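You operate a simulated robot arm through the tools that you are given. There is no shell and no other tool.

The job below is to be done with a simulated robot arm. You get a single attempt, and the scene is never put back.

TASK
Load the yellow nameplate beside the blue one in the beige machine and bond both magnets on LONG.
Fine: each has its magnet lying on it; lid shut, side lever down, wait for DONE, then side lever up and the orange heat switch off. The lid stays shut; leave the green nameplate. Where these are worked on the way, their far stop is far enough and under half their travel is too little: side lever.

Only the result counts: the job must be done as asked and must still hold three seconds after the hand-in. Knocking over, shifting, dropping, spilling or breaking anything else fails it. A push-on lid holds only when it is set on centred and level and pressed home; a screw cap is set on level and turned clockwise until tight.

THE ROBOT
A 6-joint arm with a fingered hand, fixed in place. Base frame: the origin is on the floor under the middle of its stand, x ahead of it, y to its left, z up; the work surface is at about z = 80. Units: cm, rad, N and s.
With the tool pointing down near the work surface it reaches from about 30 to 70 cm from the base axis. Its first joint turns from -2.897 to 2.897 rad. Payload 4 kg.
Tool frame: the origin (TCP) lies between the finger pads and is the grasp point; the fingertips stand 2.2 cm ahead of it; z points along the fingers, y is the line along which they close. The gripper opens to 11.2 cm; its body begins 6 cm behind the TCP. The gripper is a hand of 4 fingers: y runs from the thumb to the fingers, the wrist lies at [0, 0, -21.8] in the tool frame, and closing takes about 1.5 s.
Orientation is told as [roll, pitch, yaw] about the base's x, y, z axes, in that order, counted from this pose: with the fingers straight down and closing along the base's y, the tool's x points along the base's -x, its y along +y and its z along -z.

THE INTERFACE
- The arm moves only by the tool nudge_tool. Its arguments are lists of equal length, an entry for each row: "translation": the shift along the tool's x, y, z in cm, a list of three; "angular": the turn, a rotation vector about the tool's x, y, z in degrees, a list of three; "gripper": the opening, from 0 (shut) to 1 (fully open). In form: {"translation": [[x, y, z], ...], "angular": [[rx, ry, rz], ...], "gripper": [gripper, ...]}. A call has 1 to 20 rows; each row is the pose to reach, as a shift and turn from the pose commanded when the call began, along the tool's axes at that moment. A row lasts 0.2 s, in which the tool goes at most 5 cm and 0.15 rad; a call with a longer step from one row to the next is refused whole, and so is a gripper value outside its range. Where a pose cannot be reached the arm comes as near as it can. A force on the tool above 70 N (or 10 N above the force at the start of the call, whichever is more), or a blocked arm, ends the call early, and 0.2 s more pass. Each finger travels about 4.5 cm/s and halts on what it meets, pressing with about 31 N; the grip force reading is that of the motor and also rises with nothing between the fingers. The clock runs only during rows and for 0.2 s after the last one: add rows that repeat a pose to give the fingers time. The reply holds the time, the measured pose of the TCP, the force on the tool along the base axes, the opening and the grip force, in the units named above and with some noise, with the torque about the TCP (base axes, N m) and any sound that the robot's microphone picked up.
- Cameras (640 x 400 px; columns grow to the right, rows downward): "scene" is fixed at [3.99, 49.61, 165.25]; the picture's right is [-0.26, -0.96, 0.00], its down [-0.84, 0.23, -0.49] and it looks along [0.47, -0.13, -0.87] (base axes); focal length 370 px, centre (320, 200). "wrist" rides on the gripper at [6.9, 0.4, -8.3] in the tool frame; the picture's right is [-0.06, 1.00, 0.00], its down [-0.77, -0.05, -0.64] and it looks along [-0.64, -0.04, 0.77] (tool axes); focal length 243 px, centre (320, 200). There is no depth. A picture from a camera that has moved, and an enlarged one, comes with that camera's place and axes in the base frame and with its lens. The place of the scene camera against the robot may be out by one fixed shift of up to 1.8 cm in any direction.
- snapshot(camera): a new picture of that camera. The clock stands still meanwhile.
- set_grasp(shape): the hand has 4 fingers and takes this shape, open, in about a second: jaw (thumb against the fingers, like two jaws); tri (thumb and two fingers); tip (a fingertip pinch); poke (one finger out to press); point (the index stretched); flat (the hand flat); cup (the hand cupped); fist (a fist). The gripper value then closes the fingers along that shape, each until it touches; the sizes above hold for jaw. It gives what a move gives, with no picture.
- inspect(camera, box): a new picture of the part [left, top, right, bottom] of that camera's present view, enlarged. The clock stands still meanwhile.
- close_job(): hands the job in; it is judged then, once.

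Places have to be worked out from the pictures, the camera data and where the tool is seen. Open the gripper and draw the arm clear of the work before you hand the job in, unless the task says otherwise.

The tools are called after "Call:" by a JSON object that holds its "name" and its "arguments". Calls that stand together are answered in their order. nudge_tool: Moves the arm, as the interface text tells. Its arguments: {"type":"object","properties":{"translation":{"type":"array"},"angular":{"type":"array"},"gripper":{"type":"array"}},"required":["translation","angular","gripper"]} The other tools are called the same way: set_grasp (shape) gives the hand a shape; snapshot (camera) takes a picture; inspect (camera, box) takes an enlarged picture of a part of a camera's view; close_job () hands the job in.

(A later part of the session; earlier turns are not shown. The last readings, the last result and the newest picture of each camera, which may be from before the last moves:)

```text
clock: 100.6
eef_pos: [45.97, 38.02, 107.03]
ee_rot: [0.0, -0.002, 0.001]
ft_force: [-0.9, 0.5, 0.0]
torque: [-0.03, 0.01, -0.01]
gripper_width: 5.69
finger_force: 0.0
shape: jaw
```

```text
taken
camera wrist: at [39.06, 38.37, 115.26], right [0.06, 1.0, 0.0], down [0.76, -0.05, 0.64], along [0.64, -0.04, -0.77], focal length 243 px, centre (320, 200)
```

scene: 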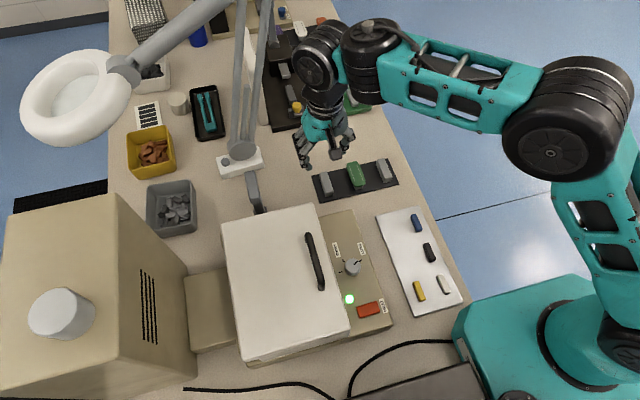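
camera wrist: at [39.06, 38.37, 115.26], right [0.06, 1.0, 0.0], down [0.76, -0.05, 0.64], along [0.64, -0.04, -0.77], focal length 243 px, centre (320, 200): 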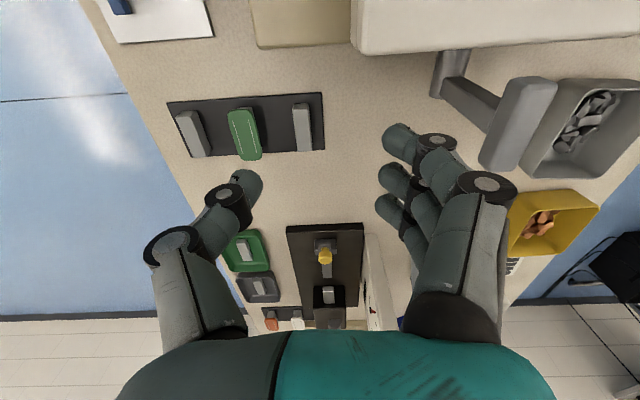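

Good view of the lever from here; I enlarge it.

Call:
{"name": "inspect", "arguments": {"camera": "wrist", "box": [400, 20, 600, 200]}}

Call:
{"name": "inspect", "arguments": {"camera": "scene", "box": [220, 140, 300, 230]}}

```text
2.22 times, centred on (500, 110) of wrist
camera zoom: at [39.06, 38.37, 115.26], right [0.06, 1.0, 0.0], down [0.76, -0.05, 0.64], along [0.64, -0.04, -0.77], focal length 539 px, centre (-80, 400)
```

zoom: 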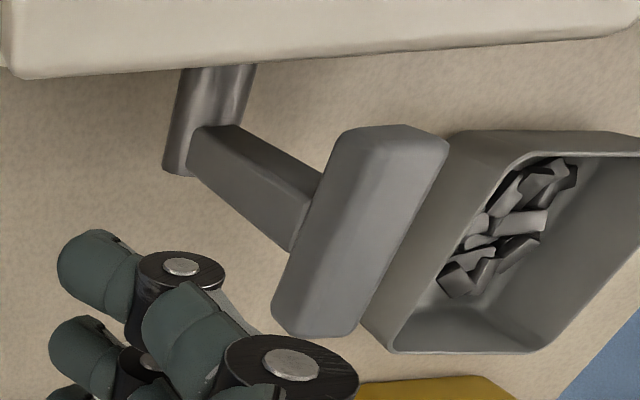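

```text
4.44 times, centred on (260, 185) of scene
camera zoom: at [3.99, 49.61, 165.25], right [-0.26, -0.96, 0.0], down [-0.84, 0.23, -0.49], along [0.47, -0.13, -0.87], focal length 1645 px, centre (587, 267)
```

zoom: 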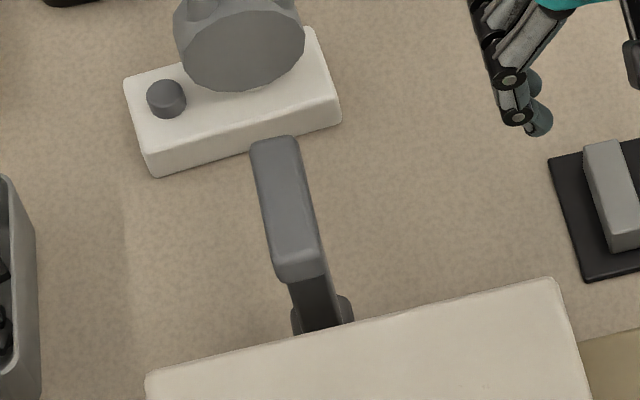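

The bar is a rounded grip about 7 cm long in x. I move above it with the hand tilted outward about 22° so it stays within reach.

Call:
{"name": "nudge_tool", "arguments": {"translation": [[-0.5, 2, 0], [-1, 4, 0.5], [-1.5, 6, 1], [-2, 8, 1.5], [-2.1, 10, 2], [-2.1, 12, 2.5], [-2.1, 13.5, 3], [-2.1, 13.5, 3]], "angular": [[-4, 0, 0], [-8, 0, 0], [-12, 0, 0], [-16, 0, 0], [-19, 0, 0], [-21, 0, 0], [-22, 0, 0], [-22, 0, 0]], "gripper": [0.5, 0.5, 0.5, 0.5, 0.5, 0.5, 0.5, 0.5]}}

Call:
{"name": "snapshot", "arguments": {"camera": "wrist"}}

Call:
{"name": "snapshot", "arguments": {"camera": "scene"}}

```text
clock: 102.4
eef_pos: [48.22, 51.39, 104.2]
ee_rot: [0.384, -0.002, 0.0]
ft_force: [0.0, -0.1, -0.9]
torque: [0.0, -0.01, 0.04]
gripper_width: 5.65
finger_force: 0.2
shape: jaw
```

```text
taken
camera wrist: at [41.28, 48.68, 111.94], right [0.06, 0.93, 0.37], down [0.76, -0.29, 0.58], along [0.64, 0.25, -0.73], focal length 243 px, centre (320, 200)
```

wrist: 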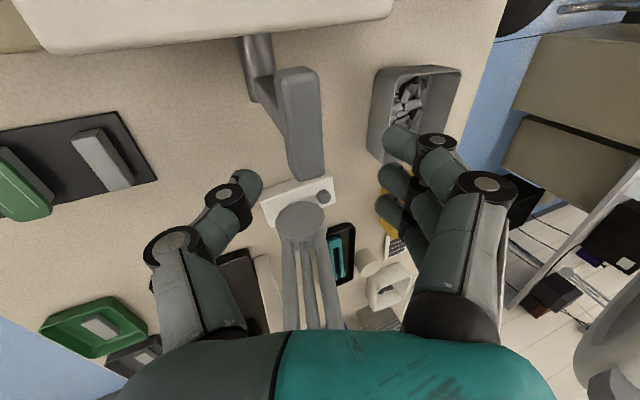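

```text
taken
```

scene: 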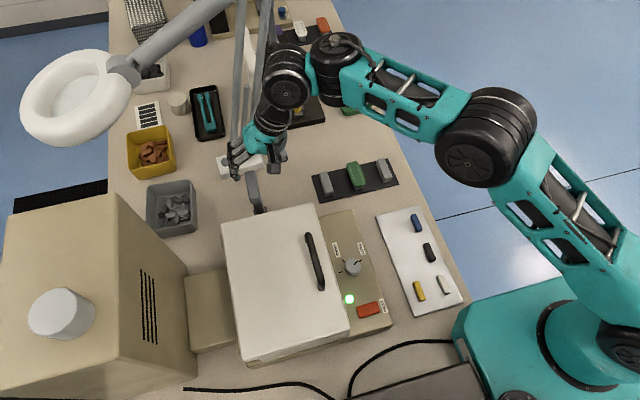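

The pose is reachable with the elbow up. The bar is at y≈52.7, z≈98; I shift over it and descend around it with the fingers open.

Call:
{"name": "nudge_tool", "arguments": {"translation": [[0, 1.11, 0.45], [0, 0.55, 1.84], [0, -0.1, 3.4], [0, -0.8, 5.2], [0, -1.51, 6.94], [0, -1.51, 6.94]], "angular": [[0, 0, 0], [0, 0, 0], [0, 0, 0], [0, 0, 0], [0, 0, 0], [0, 0, 0]], "gripper": [0.58, 0.58, 0.58, 0.58, 0.58, 0.58]}}

Call:
{"name": "snapshot", "arguments": {"camera": "wrist"}}

Call:
{"name": "inspect", "arguments": {"camera": "scene", "box": [200, 100, 320, 230]}}

```text
clock: 103.8
eef_pos: [48.2, 52.5, 97.07]
ee_rot: [0.385, -0.002, 0.001]
ft_force: [0.7, 0.0, 1.0]
torque: [-0.04, -0.03, -0.04]
gripper_width: 6.47
finger_force: 0.0
shape: jaw
```

```text
taken
camera wrist: at [41.2, 49.78, 104.91], right [0.06, 0.93, 0.37], down [0.76, -0.29, 0.58], along [0.64, 0.25, -0.72], focal length 243 px, centre (320, 200)
```

wrist: 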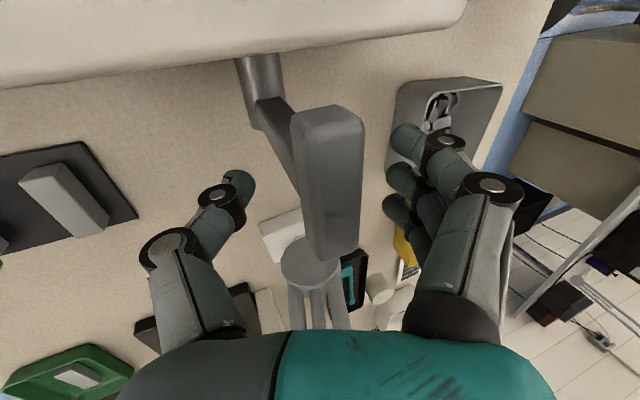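

```text
3.08 times, centred on (260, 165) of scene
camera zoom: at [3.99, 49.61, 165.25], right [-0.26, -0.96, 0.0], down [-0.84, 0.23, -0.49], along [0.47, -0.13, -0.87], focal length 1139 px, centre (505, 308)
```

zoom: 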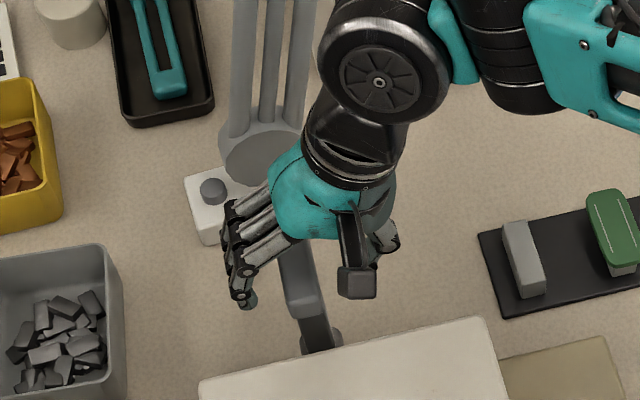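

The bar lies between thumb and fingers. I close the hand on it.

Call:
{"name": "nudge_tool", "arguments": {"translation": [[0, 0, 0], [0, 0, 0], [0, 0, 0], [0, 0, 0], [0, 0, 0], [0, 0, 0]], "angular": [[0, 0, 0], [0, 0, 0], [0, 0, 0], [0, 0, 0], [0, 0, 0], [0, 0, 0]], "gripper": [0.45, 0.35, 0.25, 0.15, 0.1, 0.1]}}

Call:
{"name": "snapshot", "arguments": {"camera": "wrist"}}

```text
clock: 105.2
eef_pos: [48.17, 52.37, 97.1]
ee_rot: [0.384, -0.002, 0.0]
ft_force: [-0.4, -1.6, -1.9]
torque: [-0.2, -0.01, 0.02]
gripper_width: 1.97
finger_force: 30.9
shape: jaw
```

```text
taken
camera wrist: at [41.21, 49.76, 104.91], right [0.06, 0.93, 0.37], down [0.76, -0.29, 0.58], along [0.64, 0.25, -0.73], focal length 243 px, centre (320, 200)
```

wrist: 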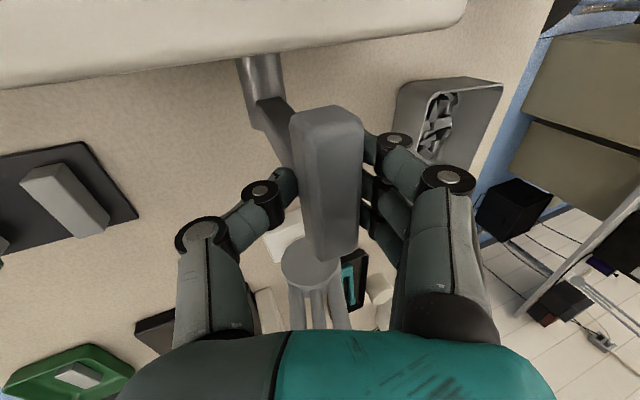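

Gripped (31 N, 2 cm). I test the direction by pulling toward -y along the arc for 10°, turning the hand with the lever.

Call:
{"name": "nudge_tool", "arguments": {"translation": [[0, -0.53, -0.2], [0, -1.06, -0.37], [0, -1.6, -0.52], [0, -2.13, -0.65], [0, -2.13, -0.65]], "angular": [[-2.5, 0, 0], [-5, 0, 0], [-7.5, 0, 0], [-10, 0, 0], [-10, 0, 0]], "gripper": [0.1, 0.1, 0.1, 0.1, 0.1]}}

Call:
{"name": "snapshot", "arguments": {"camera": "wrist"}}

Call:
{"name": "inspect", "arguments": {"camera": "scene", "box": [200, 100, 320, 230]}}

```text
clock: 106.4
eef_pos: [48.23, 50.33, 96.87]
ee_rot: [0.558, -0.001, -0.001]
ft_force: [3.3, -2.0, -5.7]
torque: [-0.3, -0.06, -0.04]
gripper_width: 1.99
finger_force: 31.1
shape: jaw
```

```text
taken
camera wrist: at [41.19, 46.29, 104.08], right [0.06, 0.85, 0.53], down [0.76, -0.38, 0.52], along [0.64, 0.37, -0.67], focal length 243 px, centre (320, 200)
```

wrist: 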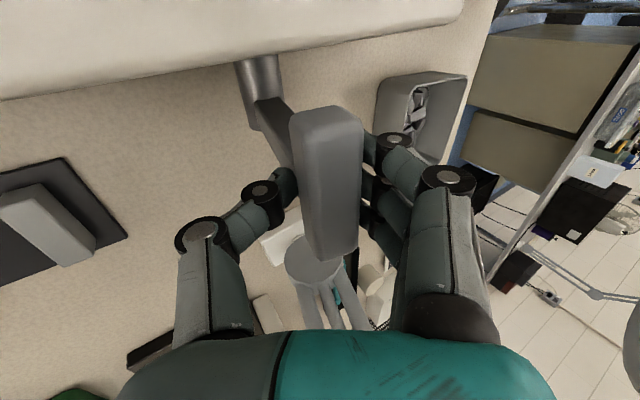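

```text
3.08 times, centred on (260, 165) of scene
camera zoom: at [3.99, 49.61, 165.25], right [-0.26, -0.96, 0.0], down [-0.84, 0.23, -0.49], along [0.47, -0.13, -0.87], focal length 1139 px, centre (505, 308)
```

zoom: 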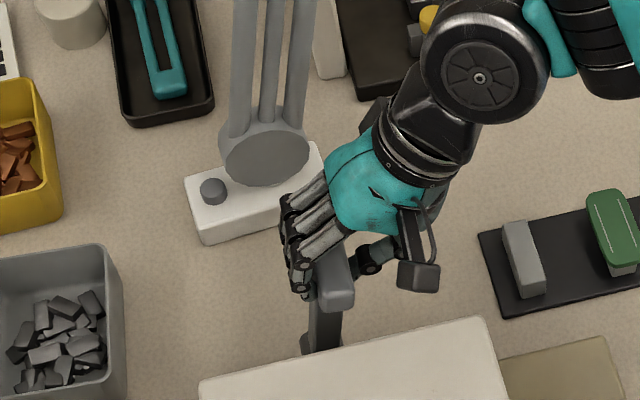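

The lever moves easily toward -y with small forces. I continue turning hand and lever together to about 23°.

Call:
{"name": "nudge_tool", "arguments": {"translation": [[0, -0.45, -0.17], [0, -0.907, -0.32], [0, -1.37, -0.45], [0, -1.83, -0.58], [0, -2.3, -0.68], [0, -2.8, -0.77], [0, -2.8, -0.77]], "angular": [[-2.1, 0, 0], [-4.3, 0, 0], [-6.5, 0, 0], [-8.6, 0, 0], [-10.8, 0, 0], [-13, 0, 0], [-13, 0, 0]], "gripper": [0.1, 0.1, 0.1, 0.1, 0.1, 0.1, 0.1]}}

Call:
{"name": "snapshot", "arguments": {"camera": "wrist"}}

Call:
{"name": "snapshot", "arguments": {"camera": "scene"}}

```text
clock: 108.0
eef_pos: [48.07, 47.68, 96.02]
ee_rot: [0.785, -0.001, 0.0]
ft_force: [3.1, 0.8, -7.6]
torque: [-0.37, -0.02, 0.0]
gripper_width: 1.97
finger_force: 30.8
shape: jaw
```

```text
taken
camera wrist: at [41.19, 42.03, 102.12], right [0.06, 0.71, 0.71], down [0.77, -0.49, 0.42], along [0.64, 0.51, -0.57], focal length 243 px, centre (320, 200)
```

wrist: 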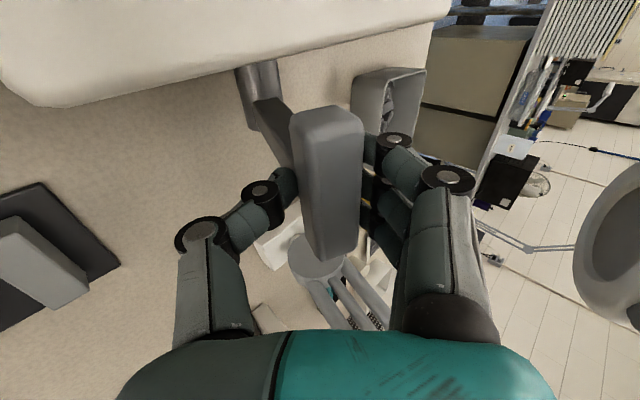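

```text
taken
```

scene: 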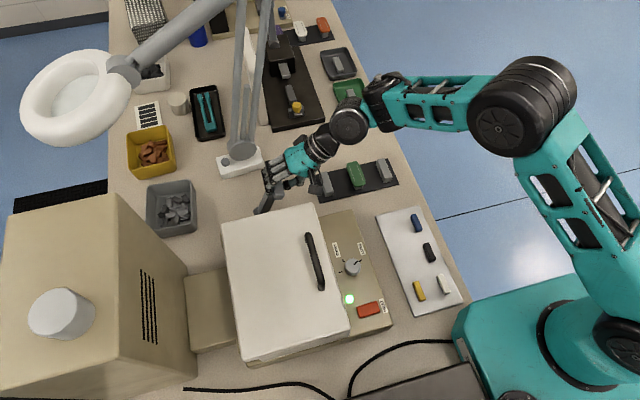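

Hand and lever turn together well (hand at 45°). I continue rigidly along the arc to about 50°.

Call:
{"name": "nudge_tool", "arguments": {"translation": [[0, -0.947, -0.339], [0, -1.913, -0.605], [0, -2.9, -0.792], [0, -3.9, -0.905], [0, -4.91, -0.933], [0, -5.91, -0.891], [0, -5.91, -0.891]], "angular": [[-4.5, 0, 0], [-9, 0, 0], [-13.5, 0, 0], [-18, 0, 0], [-22.5, 0, 0], [-27, 0, 0], [-27, 0, 0]], "gripper": [0.1, 0.1, 0.1, 0.1, 0.1, 0.1, 0.1]}}

Call:
{"name": "snapshot", "arguments": {"camera": "wrist"}}

Call:
{"name": "snapshot", "arguments": {"camera": "scene"}}

```text
clock: 109.6
eef_pos: [48.13, 42.89, 92.48]
ee_rot: [1.256, 0.0, -0.002]
ft_force: [1.0, 6.5, -12.6]
torque: [-0.5, -0.07, -0.02]
gripper_width: 1.93
finger_force: 30.6
shape: jaw
```

```text
taken
camera wrist: at [41.21, 35.06, 95.37], right [0.06, 0.31, 0.95], down [0.77, -0.63, 0.15], along [0.64, 0.72, -0.28], focal length 243 px, centre (320, 200)
```

wrist: 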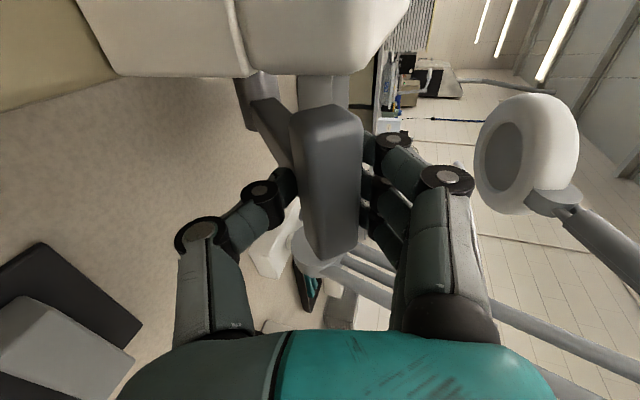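

```text
taken
```

scene: 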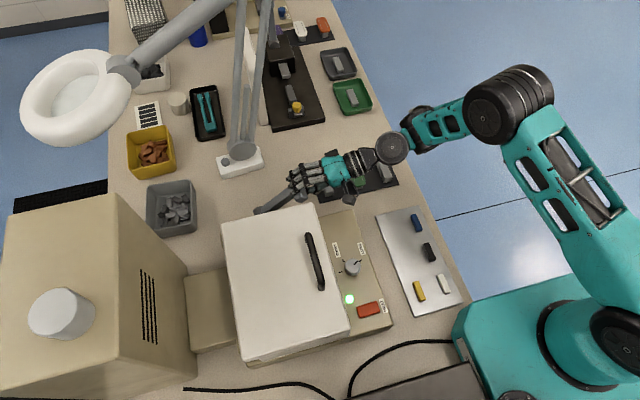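

The lever follows without spring-back; a slight radial pull suggests the pivot is a bit off my estimate, which I correct. I continue to about 66°, limiting the hand's tilt to 80°.

Call:
{"name": "nudge_tool", "arguments": {"translation": [[0, -0.44, -0.1], [0, -0.88, -0.21], [0, -1.32, -0.28], [0, -1.76, -0.355], [0, -2.2, -0.4], [0, -2.62, -0.44], [0, -3.05, -0.48], [0, -3.49, -0.51], [0, -3.49, -0.51]], "angular": [[-1.5, 0, 0], [-3, 0, 0], [-4.5, 0, 0], [-6, 0, 0], [-7, 0, 0], [-8, 0, 0], [-8, 0, 0], [-8, 0, 0], [-8, 0, 0]], "gripper": [0.1, 0.1, 0.1, 0.1, 0.1, 0.1, 0.1, 0.1, 0.1]}}

Call:
{"name": "snapshot", "arguments": {"camera": "wrist"}}

Call:
{"name": "inspect", "arguments": {"camera": "scene", "box": [230, 120, 410, 300]}}

```text
clock: 111.6
eef_pos: [48.16, 41.1, 89.27]
ee_rot: [1.397, 0.0, -0.002]
ft_force: [-0.3, -19.1, 11.5]
torque: [0.23, 0.02, -0.03]
gripper_width: 2.07
finger_force: 31.4
shape: jaw
```

```text
taken
camera wrist: at [41.2, 33.07, 91.15], right [0.06, 0.17, 0.98], down [0.76, -0.64, 0.06], along [0.64, 0.75, -0.17], focal length 243 px, centre (320, 200)
```

wrist: 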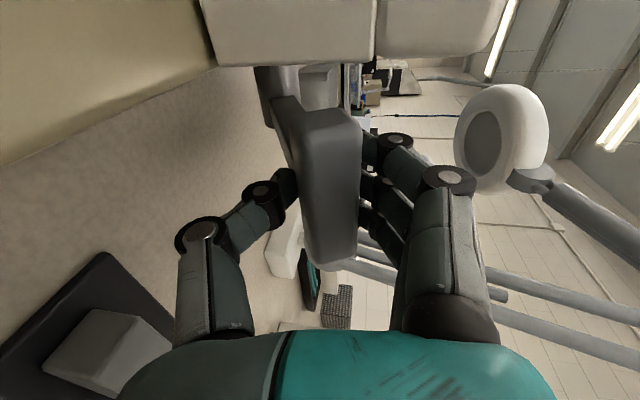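

```text
2.22 times, centred on (320, 210) of scene
camera zoom: at [3.99, 49.61, 165.25], right [-0.26, -0.96, 0.0], down [-0.84, 0.23, -0.49], along [0.47, -0.13, -0.87], focal length 822 px, centre (320, 178)
```

zoom: 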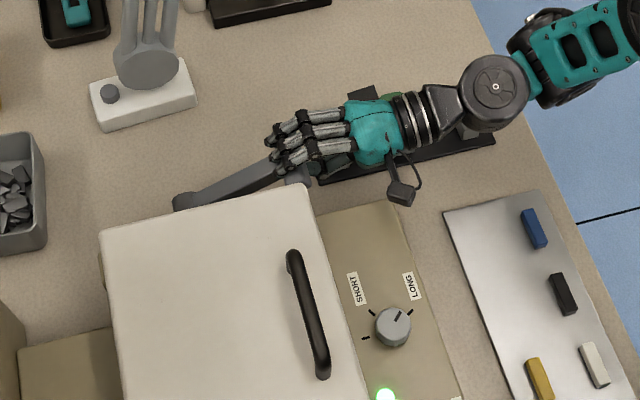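

The lever is at about 66°. I now release the bar, draw the hand back along its own axis, then raise it, to press the lever down the rest of the way from above.

Call:
{"name": "nudge_tool", "arguments": {"translation": [[0, 0, 0], [0, 0, 0], [0, 0, 0], [0, 0, 0], [0, 0, -1], [0, 0, -2.2], [0, 0, -3.6], [0, 0, -5], [0, 1, -5.5], [0, 3, -6], [0, 6, -6.5], [0, 9, -7], [0, 9, -7]], "angular": [[0, 0, 0], [0, 0, 0], [0, 0, 0], [0, 0, 0], [0, 0, 0], [0, 0, 0], [0, 0, 0], [0, 0, 0], [0, 0, 0], [0, 0, 0], [4, 0, 0], [8, 0, 0], [12, 0, 0]], "gripper": [0.2, 0.3, 0.4, 0.45, 0.45, 0.45, 0.45, 0.45, 0.45, 0.45, 0.45, 0.45, 0.45]}}

Call:
{"name": "snapshot", "arguments": {"camera": "wrist"}}

Call:
{"name": "snapshot", "arguments": {"camera": "scene"}}

```text
clock: 114.4
eef_pos: [47.92, 35.83, 99.25]
ee_rot: [1.185, 0.001, -0.001]
ft_force: [0.2, 0.3, 0.1]
torque: [0.01, 0.02, -0.02]
gripper_width: 4.98
finger_force: 0.1
shape: jaw
```

```text
taken
camera wrist: at [41.07, 28.31, 102.79], right [0.06, 0.37, 0.92], down [0.76, -0.61, 0.2], along [0.64, 0.69, -0.33], focal length 243 px, centre (320, 200)
```

wrist: 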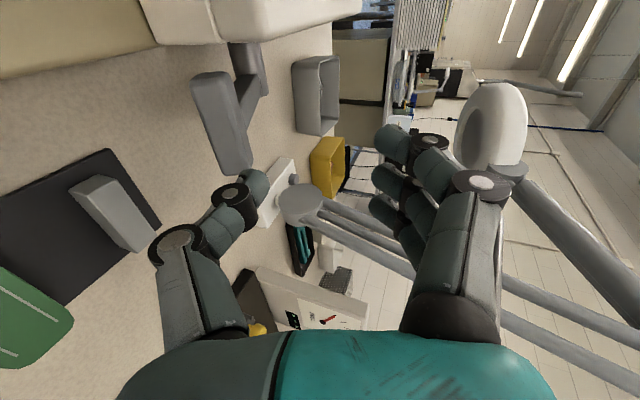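

```text
taken
```

scene: 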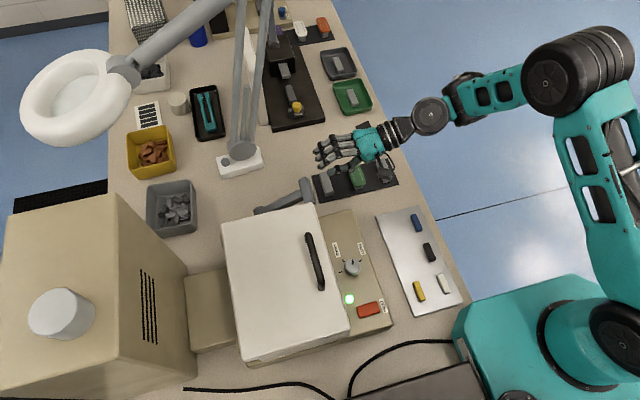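

The lever stays at about 66° with its bar near (48.4, 41, 90). I bring the hand upright with fingers closed, above the bar.

Call:
{"name": "nudge_tool", "arguments": {"translation": [[0, 0.5, 0.3], [0, 0.9, 0.6], [-0.1, 1.3, 1], [-0.2, 1.6, 1.5], [-0.3, 1.9, 2], [-0.4, 2.2, 2.6], [-0.4, 2.4, 3.2], [-0.4, 2.62, 3.79], [-0.4, 2.62, 3.79], [-0.4, 2.62, 3.79]], "angular": [[8, 0, 0], [16, 0, 0], [24, 0, 0], [32, 0, 0], [40, 0, 0], [48, 0, 0], [56, 0, 0], [64, 0, 0], [67.9, 0, 0], [67.9, 0, 0]], "gripper": [0.4, 0.3, 0.2, 0.1, 0, 0, 0, 0, 0, 0]}}

Call:
{"name": "snapshot", "arguments": {"camera": "wrist"}}

Call:
{"name": "snapshot", "arguments": {"camera": "scene"}}

```text
clock: 116.6
eef_pos: [48.4, 40.4, 100.39]
ee_rot: [0.003, -0.001, 0.001]
ft_force: [1.2, 0.3, 0.7]
torque: [0.0, -0.02, -0.02]
gripper_width: 0.0
finger_force: 30.9
shape: jaw
```

```text
taken
camera wrist: at [41.5, 40.75, 108.67], right [0.06, 1.0, 0.0], down [0.76, -0.05, 0.64], along [0.64, -0.04, -0.77], focal length 243 px, centre (320, 200)
```

wrist: 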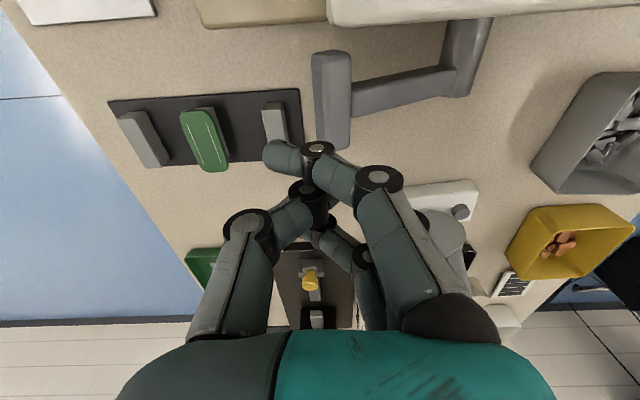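

```text
taken
```

scene: 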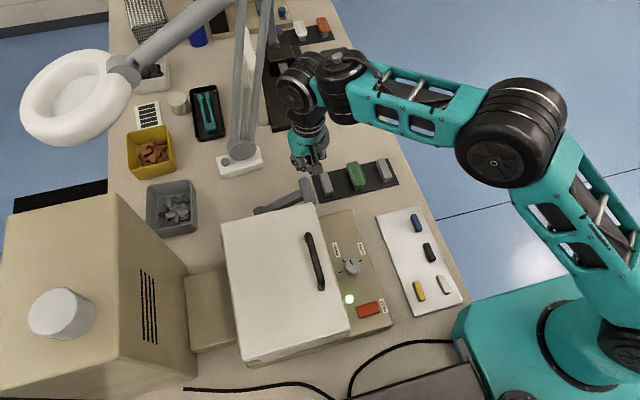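

Closed fully, the fingertips cross over; a ~1 cm opening will make a compact pressing tip. I set that, shift to y≈41.2 over the bar and come down to just above it.

Call:
{"name": "nudge_tool", "arguments": {"translation": [[0, 0, 0], [0, 0.4, 0], [0.2, 0.8, 1.5], [0.2, 0.8, 3.5], [0.2, 0.8, 5.5], [0.2, 0.8, 5.5]], "angular": [[0, 0, 0], [0, 0, 0], [0, 0, 0], [0, 0, 0], [0, 0, 0], [0, 0, 0]], "gripper": [0.05, 0.1, 0.1, 0.1, 0.1, 0.1]}}

Call:
{"name": "snapshot", "arguments": {"camera": "wrist"}}

Call:
{"name": "inspect", "arguments": {"camera": "scene", "box": [240, 110, 380, 230]}}

```text
clock: 118.0
eef_pos: [48.3, 41.02, 94.84]
ee_rot: [0.001, -0.003, 0.0]
ft_force: [-0.2, -0.1, -0.1]
torque: [0.05, -0.01, 0.0]
gripper_width: 1.09
finger_force: 0.1
shape: jaw
```

```text
taken
camera wrist: at [41.35, 41.52, 103.08], right [0.06, 1.0, 0.0], down [0.76, -0.05, 0.64], along [0.64, -0.04, -0.77], focal length 243 px, centre (320, 200)
```

wrist: 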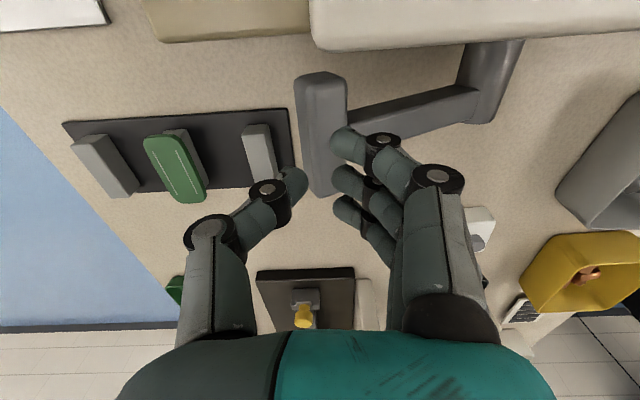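

```text
3.33 times, centred on (310, 170) of scene
camera zoom: at [3.99, 49.61, 165.25], right [-0.26, -0.96, 0.0], down [-0.84, 0.23, -0.49], along [0.47, -0.13, -0.87], focal length 1233 px, centre (353, 300)
```

zoom: 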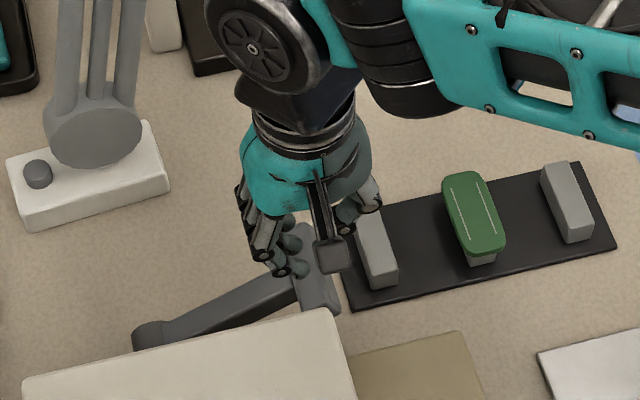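

The fingertips would straddle the bar's edges, so I shift 1.1 cm toward -y to put the three fingers centrally on the bar, then press down in steps.

Call:
{"name": "nudge_tool", "arguments": {"translation": [[0, -0.6, 0], [0, -1.1, 0], [0, -1.1, 0.7], [0, -1.1, 1.4], [0, -1.15, 2.1], [0, -1.2, 2.8], [0, -1.2, 2.8]], "angular": [[0, 0, 0], [0, 0, 0], [0, 0, 0], [0, 0, 0], [0, 0, 0], [0, 0, 0], [0, 0, 0]], "gripper": [0.1, 0.1, 0.1, 0.1, 0.1, 0.1, 0.1]}}

Call:
{"name": "snapshot", "arguments": {"camera": "wrist"}}

Call:
{"name": "inspect", "arguments": {"camera": "scene", "box": [240, 110, 380, 230]}}

```text
clock: 119.6
eef_pos: [48.27, 40.28, 92.66]
ee_rot: [0.012, -0.011, 0.006]
ft_force: [-10.6, 15.2, 53.9]
torque: [0.8, 0.38, 0.07]
gripper_width: 1.45
finger_force: 0.0
shape: jaw
```

```text
taken
camera wrist: at [41.29, 40.57, 100.84], right [0.06, 1.0, 0.01], down [0.76, -0.05, 0.65], along [0.65, -0.03, -0.76], focal length 243 px, centre (320, 200)
```

wrist: 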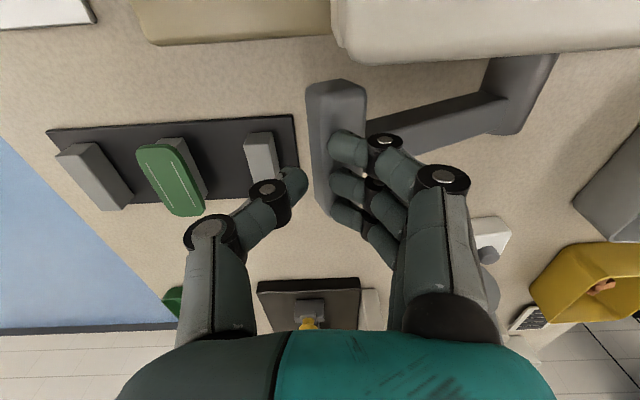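

```text
3.33 times, centred on (310, 170) of scene
camera zoom: at [3.99, 49.61, 165.25], right [-0.26, -0.96, 0.0], down [-0.84, 0.23, -0.49], along [0.47, -0.13, -0.87], focal length 1233 px, centre (353, 300)
```

zoom: 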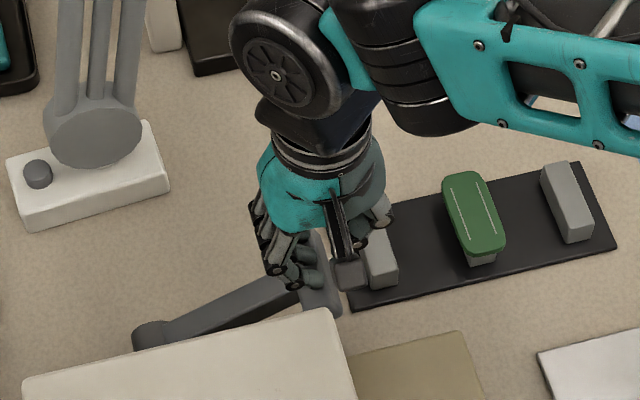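

Pressing with 54 N moves it no further, so the lever is at its far stop. I raise the hand and go to look at the front display.

Call:
{"name": "nudge_tool", "arguments": {"translation": [[0, 0, -1], [0, 0, -3], [0, 0, -6], [0, 0, -9], [1, -2, -11], [2, -5, -12], [3, -8, -12], [4, -11, -12], [5, -14, -12], [6, -17, -12], [7, -19, -12], [7, -20, -12]], "angular": [[0, 0, 0], [0, 0, 0], [0, 0, 0], [0, 0, 0], [0, 0, -8], [0, 0, -16], [0, 0, -24], [0, 0, -32], [0, 0, -40], [0, 0, -48], [0, 0, -56], [0, 0, -64]], "gripper": [0.1, 0.1, 0.1, 0.2, 0.3, 0.4, 0.5, 0.5, 0.5, 0.5, 0.5, 0.5]}}

Call:
{"name": "snapshot", "arguments": {"camera": "scene"}}

Call:
{"name": "snapshot", "arguments": {"camera": "wrist"}}

```text
clock: 122.2
eef_pos: [41.39, 19.98, 104.04]
ee_rot: [0.0, -0.003, 1.12]
ft_force: [-1.2, 0.2, -0.7]
torque: [-0.03, 0.0, 0.0]
gripper_width: 5.52
finger_force: 0.1
shape: jaw
```

```text
taken
```

scene: 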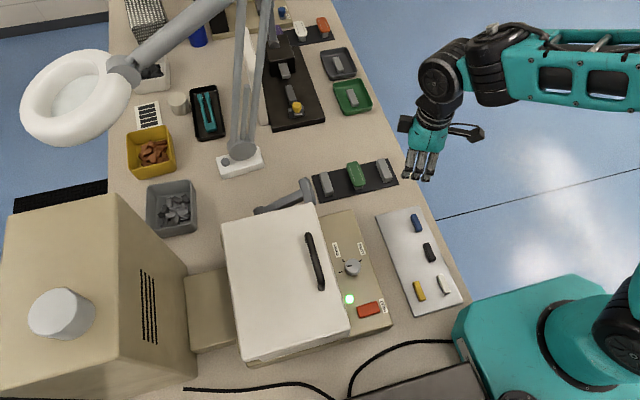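

```text
taken
camera wrist: at [37.97, 13.99, 112.31], right [-0.87, 0.49, 0.0], down [0.38, 0.67, 0.64], along [0.32, 0.56, -0.76], focal length 243 px, centre (320, 200)
```

wrist: 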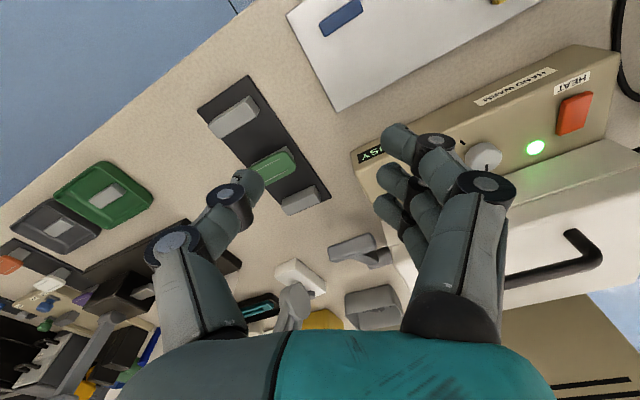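

The display appears to read BUSY. I enlarge it.

Call:
{"name": "inspect", "arguments": {"camera": "wrist", "box": [320, 60, 560, 220]}}

Call:
{"name": "inspect", "arguments": {"camera": "scene", "box": [220, 170, 400, 340]}}

```text
2.50 times, centred on (440, 140) of wrist
camera zoom: at [37.97, 13.99, 112.31], right [-0.87, 0.49, 0.0], down [0.38, 0.67, 0.64], along [0.32, 0.56, -0.76], focal length 606 px, centre (20, 350)
```

zoom: 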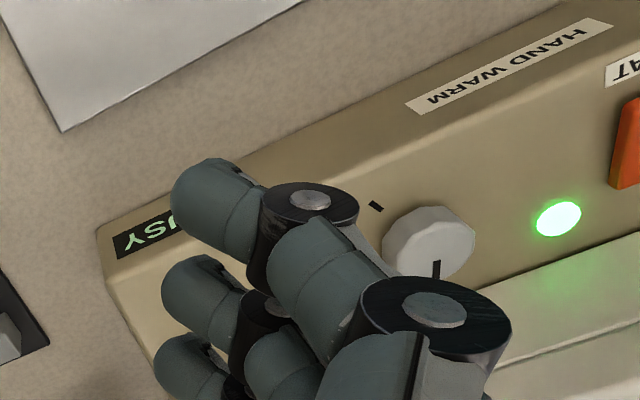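

```text
2.35 times, centred on (310, 255) of scene
camera zoom: at [3.99, 49.61, 165.25], right [-0.26, -0.96, 0.0], down [-0.84, 0.23, -0.49], along [0.47, -0.13, -0.87], focal length 871 px, centre (344, 71)
```

zoom: 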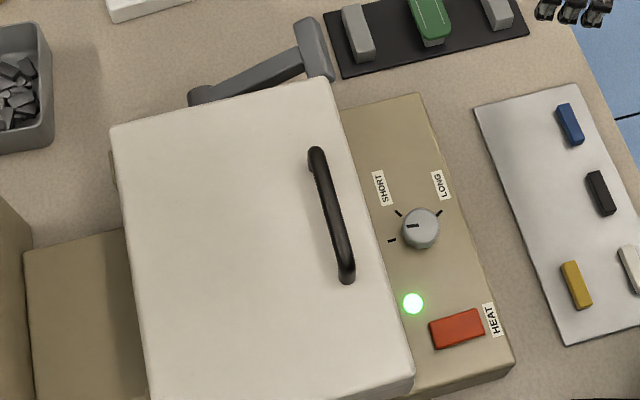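

The display shows BUSY, but the dial pointer has gone back from LONG to its rest mark since the cycle started. I wait a little and watch both the dial and the display.

Call:
{"name": "nudge_tool", "arguments": {"translation": [[0, -1, 0], [0, -2, 0], [0, -3, 0], [0, -4, 0], [0, -4, 0]], "angular": [[0, 0, -8], [0, 0, -16], [0, 0, -24], [0, 0, -26], [0, 0, -26]], "gripper": [0.6, 0.7, 0.8, 1, 1]}}

Call:
{"name": "snapshot", "arguments": {"camera": "wrist"}}

Call:
{"name": "inspect", "arguments": {"camera": "scene", "box": [310, 220, 410, 330]}}

```text
clock: 123.4
eef_pos: [45.03, 18.16, 104.09]
ee_rot: [0.001, -0.002, 1.572]
ft_force: [-0.2, -1.0, 0.0]
torque: [-0.01, 0.02, 0.0]
gripper_width: 11.19
finger_force: 0.0
shape: jaw
```

```text
taken
camera wrist: at [44.56, 11.31, 112.25], right [-1.0, 0.06, 0.0], down [0.05, 0.76, 0.64], along [0.04, 0.64, -0.77], focal length 243 px, centre (320, 200)
```

wrist: 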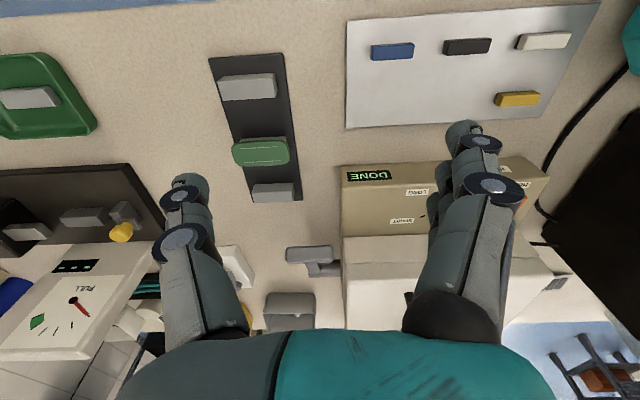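

```text
3.64 times, centred on (360, 275) of scene
camera zoom: at [3.99, 49.61, 165.25], right [-0.26, -0.96, 0.0], down [-0.84, 0.23, -0.49], along [0.47, -0.13, -0.87], focal length 1346 px, centre (174, -73)
```

zoom: 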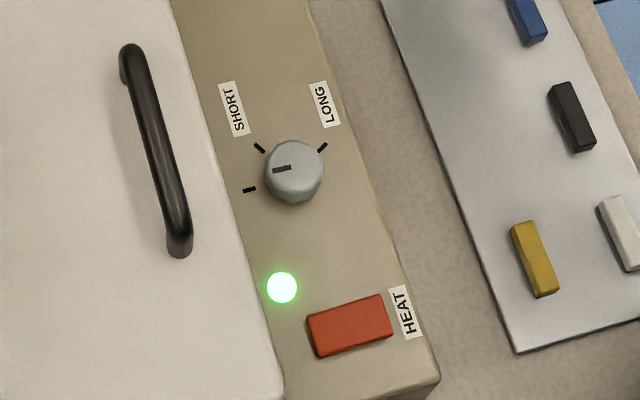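

The display reads DONE: the dial ran down as a timer. Now I go back to the lever: first turn the hand square again and move to about (48, 36, 104).

Call:
{"name": "nudge_tool", "arguments": {"translation": [[-1.5, -0.3, 0], [-3, -0.5, 0], [-4.5, -0.8, 0], [-6, -1, 0], [-7.5, -1.3, 0], [-9, -1.5, 0], [-10.5, -1.8, 0], [-12, -2, 0], [-13.5, -2.3, 0], [-15, -2.5, 0], [-16.5, -2.8, 0], [-18, -3, 0], [-18, -3, 0]], "angular": [[0, 0, 7.5], [0, 0, 15], [0, 0, 22.5], [0, 0, 30], [0, 0, 37.5], [0, 0, 45], [0, 0, 52.5], [0, 0, 60], [0, 0, 67.5], [0, 0, 75], [0, 0, 82.5], [0, 0, 90], [0, 0, 90]], "gripper": [0.9, 0.8, 0.7, 0.6, 0.5, 0.5, 0.5, 0.5, 0.5, 0.5, 0.5, 0.5, 0.5]}}

Call:
{"name": "inspect", "arguments": {"camera": "scene", "box": [230, 110, 410, 260]}}

Call:
{"name": "snapshot", "arguments": {"camera": "wrist"}}

```text
clock: 126.2
eef_pos: [47.89, 36.27, 104.26]
ee_rot: [0.003, -0.002, -0.001]
ft_force: [0.9, -0.5, 0.2]
torque: [0.01, 0.0, -0.01]
gripper_width: 5.66
finger_force: 0.0
shape: jaw
```

```text
2.67 times, centred on (320, 185) of scene
camera zoom: at [3.99, 49.61, 165.25], right [-0.26, -0.96, 0.0], down [-0.84, 0.23, -0.49], along [0.47, -0.13, -0.87], focal length 987 px, centre (320, 240)
```

zoom: 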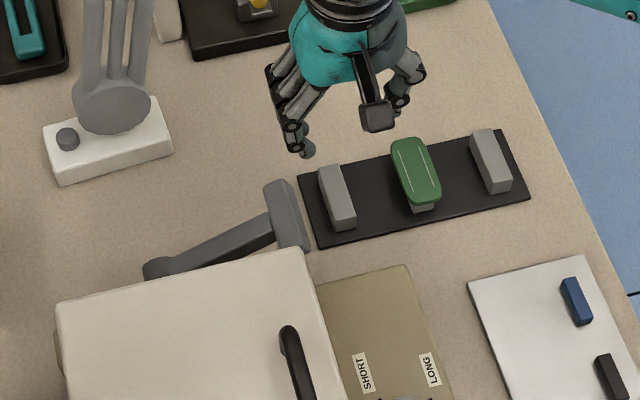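

```text
taken
camera wrist: at [40.83, 36.68, 112.43], right [0.06, 1.0, 0.0], down [0.76, -0.05, 0.64], along [0.64, -0.04, -0.77], focal length 243 px, centre (320, 200)
```

wrist: 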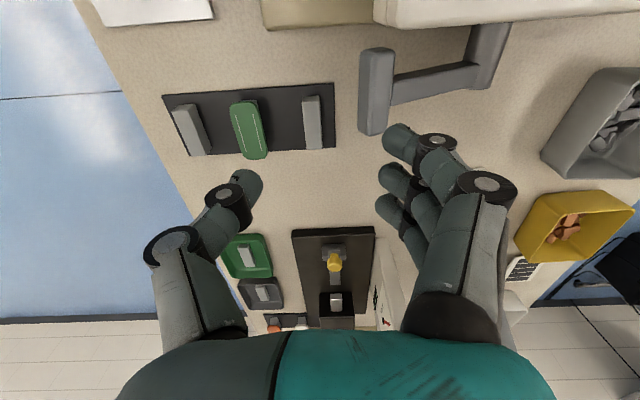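

Lever bar confirmed near (y 41, z 90). I tilt the hand outward to about 76° in front of the bar.

Call:
{"name": "nudge_tool", "arguments": {"translation": [[0, 0, 0], [0, -0.1, 0.5], [0, -0.2, 1], [0, -0.3, 1.8], [0, -0.4, 2.6], [-0.1, -0.5, 3.4], [-0.1, -0.5, 4.2], [-0.1, -0.5, 5], [-0.1, -0.5, 6], [-0.1, -0.5, 6], [-0.1, -0.5, 6]], "angular": [[-8, 0, 0], [-16, 0, 0], [-24, 0, 0], [-32, 0, 0], [-40, 0, 0], [-48, 0, 0], [-56, 0, 0], [-64, 0, 0], [-72, 0, 0], [-76, 0, 0], [-76, 0, 0]], "gripper": [0.5, 0.45, 0.45, 0.45, 0.45, 0.45, 0.45, 0.45, 0.45, 0.45, 0.45]}}

Call:
{"name": "snapshot", "arguments": {"camera": "wrist"}}

Call:
{"name": "inspect", "arguments": {"camera": "scene", "box": [230, 110, 410, 260]}}

```text
clock: 128.6
eef_pos: [48.0, 35.6, 98.1]
ee_rot: [1.329, -0.001, 0.0]
ft_force: [0.7, 0.7, 0.4]
torque: [0.0, 0.01, 0.0]
gripper_width: 5.09
finger_force: 0.2
shape: jaw
```

```text
taken
camera wrist: at [41.09, 27.75, 100.51], right [0.06, 0.24, 0.97], down [0.77, -0.63, 0.11], along [0.64, 0.73, -0.22], focal length 243 px, centre (320, 200)
```

wrist: 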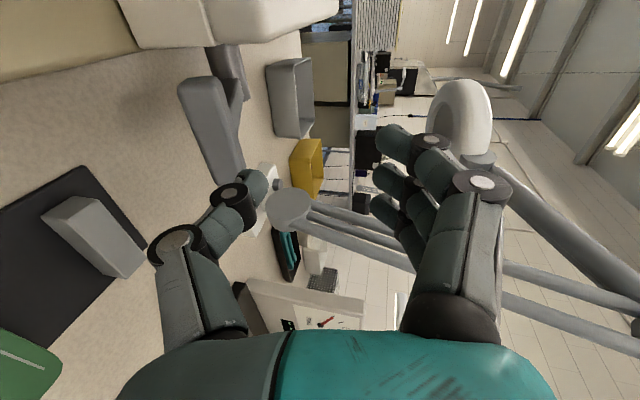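

```text
2.67 times, centred on (320, 185) of scene
camera zoom: at [3.99, 49.61, 165.25], right [-0.26, -0.96, 0.0], down [-0.84, 0.23, -0.49], along [0.47, -0.13, -0.87], focal length 987 px, centre (320, 240)
```

zoom: 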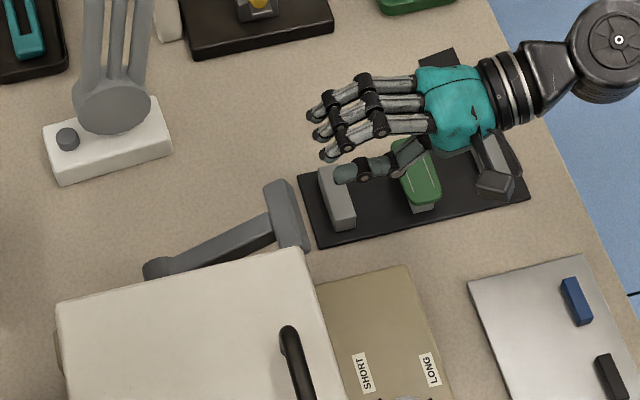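

I lower the hand to the bar's height in front of it (pre-grasp), keeping clear of the stand, and check alignment.

Call:
{"name": "nudge_tool", "arguments": {"translation": [[0, -1.8, 0.6], [-0.1, -3.6, 1.2], [-0.1, -5.4, 1.8], [-0.15, -7.32, 2.48], [-0.15, -7.32, 2.48]], "angular": [[0, 0, 0], [0, 0, 0], [0, 0, 0], [0, 0, 0], [0, 0, 0]], "gripper": [0.45, 0.45, 0.45, 0.45, 0.45]}}

Call:
{"name": "snapshot", "arguments": {"camera": "wrist"}}

Call:
{"name": "inspect", "arguments": {"camera": "scene", "box": [230, 110, 410, 260]}}

```text
clock: 129.8
eef_pos: [47.95, 36.42, 90.51]
ee_rot: [1.326, -0.003, 0.002]
ft_force: [-0.4, -0.5, 1.0]
torque: [-0.01, -0.01, 0.02]
gripper_width: 5.09
finger_force: 0.1
shape: jaw
```

```text
taken
camera wrist: at [41.09, 28.5, 92.8], right [0.06, 0.24, 0.97], down [0.77, -0.63, 0.11], along [0.64, 0.74, -0.22], focal length 243 px, centre (320, 200)
```

wrist: 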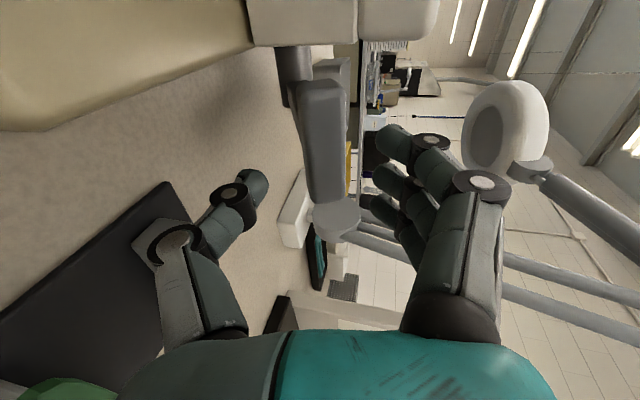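

```text
2.67 times, centred on (320, 185) of scene
camera zoom: at [3.99, 49.61, 165.25], right [-0.26, -0.96, 0.0], down [-0.84, 0.23, -0.49], along [0.47, -0.13, -0.87], focal length 987 px, centre (320, 240)
```

zoom: 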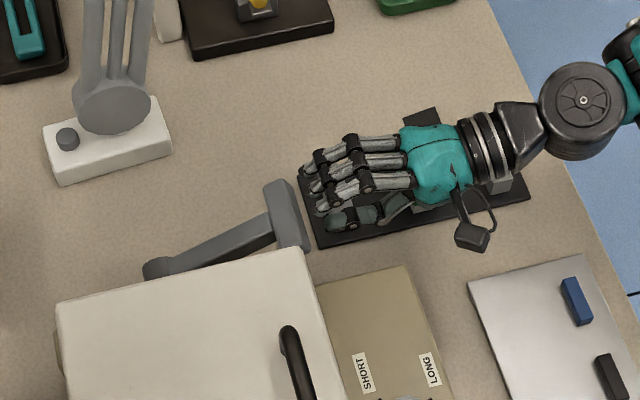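

The bar is centred between thumb and fingers. I advance 4.8 cm along the hand's axis and close on the bar.

Call:
{"name": "nudge_tool", "arguments": {"translation": [[0, 0, 1.3], [0, 0, 2.6], [0, 0, 3.8], [0, 0, 4.8], [0, 0, 4.8], [0, 0, 4.8], [0, 0, 4.8], [0, 0, 4.8], [0, 0, 4.8], [0, 0, 4.8]], "angular": [[0, 0, 0], [0, 0, 0], [0, 0, 0], [0, 0, 0], [0, 0, 0], [0, 0, 0], [0, 0, 0], [0, 0, 0], [0, 0, 0], [0, 0, 0]], "gripper": [0.45, 0.45, 0.45, 0.45, 0.45, 0.35, 0.25, 0.18, 0.1, 0.1]}}

Call:
{"name": "snapshot", "arguments": {"camera": "wrist"}}

```text
clock: 132.0
eef_pos: [48.03, 41.02, 89.2]
ee_rot: [1.327, -0.002, 0.001]
ft_force: [0.7, 3.6, 0.1]
torque: [-0.06, -0.01, -0.02]
gripper_width: 1.81
finger_force: 31.1
shape: jaw
```

```text
taken
camera wrist: at [41.17, 33.17, 91.62], right [0.06, 0.24, 0.97], down [0.77, -0.63, 0.11], along [0.64, 0.73, -0.22], focal length 243 px, centre (320, 200)
```

wrist: 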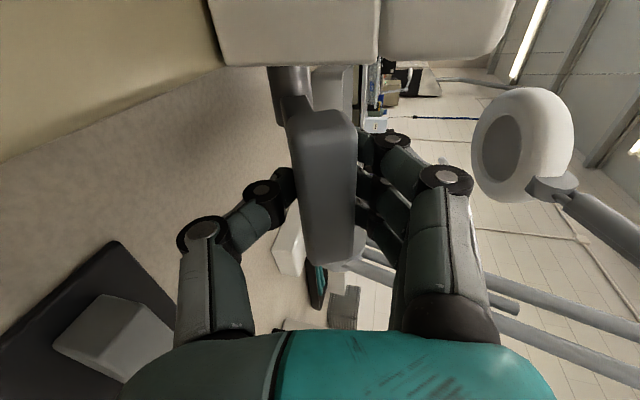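

Gripped. I now swing the lever back up along the reverse arc, first to about half way.

Call:
{"name": "nudge_tool", "arguments": {"translation": [[0, 0.84, 0.15], [0, 1.69, 0.35], [0, 2.52, 0.63], [0, 3.33, 0.95], [0, 4.1, 1.34], [0, 4.86, 1.77], [0, 5.59, 2.26], [0, 6.27, 2.79], [0, 6.27, 2.79]], "angular": [[3.1, 0, 0], [6.3, 0, 0], [9.5, 0, 0], [12.7, 0, 0], [15.9, 0, 0], [19.1, 0, 0], [22.3, 0, 0], [25.5, 0, 0], [25.5, 0, 0]], "gripper": [0.1, 0.1, 0.1, 0.1, 0.1, 0.1, 0.1, 0.1, 0.1]}}

Call:
{"name": "snapshot", "arguments": {"camera": "wrist"}}

Call:
{"name": "inspect", "arguments": {"camera": "scene", "box": [210, 100, 390, 250]}}

```text
clock: 134.0
eef_pos: [48.13, 45.39, 94.68]
ee_rot: [0.882, -0.001, 0.001]
ft_force: [4.0, 8.3, -19.6]
torque: [-0.48, -0.03, -0.04]
gripper_width: 1.64
finger_force: 31.1
shape: jaw
```

```text
taken
camera wrist: at [41.16, 39.1, 100.15], right [0.06, 0.63, 0.77], down [0.77, -0.53, 0.37], along [0.64, 0.57, -0.52], focal length 243 px, centre (320, 200)
```

wrist: 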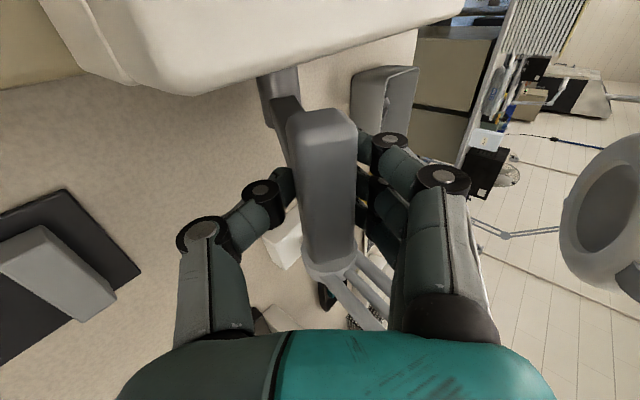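

```text
2.67 times, centred on (300, 175) of scene
camera zoom: at [3.99, 49.61, 165.25], right [-0.26, -0.96, 0.0], down [-0.84, 0.23, -0.49], along [0.47, -0.13, -0.87], focal length 987 px, centre (373, 267)
```

zoom: 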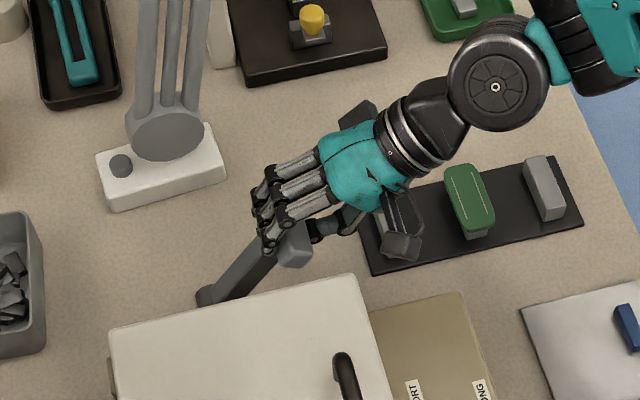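

The lever rises with the hand; a radial pull shows my arc a bit wide, so I tighten it and continue up to the vertical and slightly past to reach its upper stop.

Call:
{"name": "nudge_tool", "arguments": {"translation": [[0, 0.79, 0.4], [0, 1.58, 0.74], [0, 2.37, 1.1], [0, 3.12, 1.5], [0, 3.84, 1.97], [0, 4.53, 2.48], [0, 5.19, 3.04], [0, 5.8, 3.64], [0, 6.37, 4.28], [0, 6.37, 4.28]], "angular": [[3.2, 0, 0], [6.4, 0, 0], [9.6, 0, 0], [12.8, 0, 0], [16, 0, 0], [19.2, 0, 0], [22.4, 0, 0], [25.6, 0, 0], [28, 0, 0], [28, 0, 0]], "gripper": [0.1, 0.1, 0.1, 0.1, 0.1, 0.1, 0.1, 0.1, 0.1, 0.1]}}

Call:
{"name": "snapshot", "arguments": {"camera": "wrist"}}

Call:
{"name": "inspect", "arguments": {"camera": "scene", "box": [210, 100, 390, 250]}}

```text
clock: 136.2
eef_pos: [47.99, 52.46, 96.85]
ee_rot: [0.393, -0.003, 0.0]
ft_force: [-3.0, -17.0, 0.2]
torque: [-0.73, 0.05, 0.03]
gripper_width: 1.88
finger_force: 30.5
shape: jaw
```

```text
taken
camera wrist: at [41.17, 49.78, 104.69], right [0.06, 0.92, 0.38], down [0.76, -0.29, 0.58], along [0.64, 0.26, -0.72], focal length 243 px, centre (320, 200)
```

wrist: 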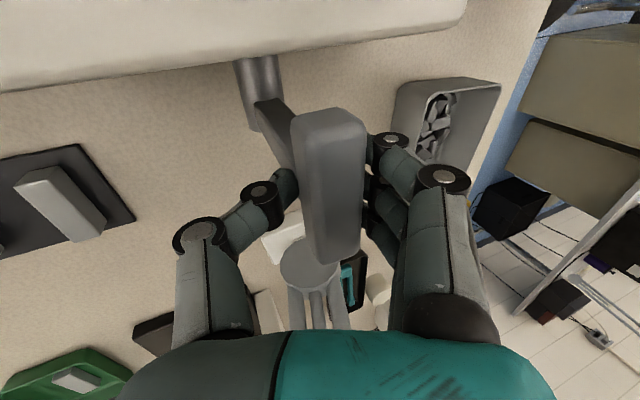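

```text
2.67 times, centred on (300, 175) of scene
camera zoom: at [3.99, 49.61, 165.25], right [-0.26, -0.96, 0.0], down [-0.84, 0.23, -0.49], along [0.47, -0.13, -0.87], focal length 987 px, centre (373, 267)
```

zoom: 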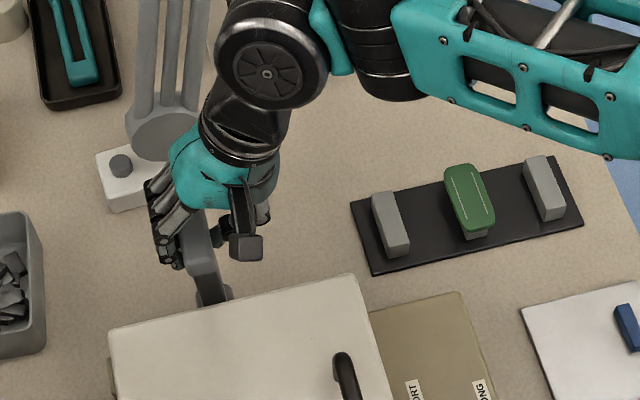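

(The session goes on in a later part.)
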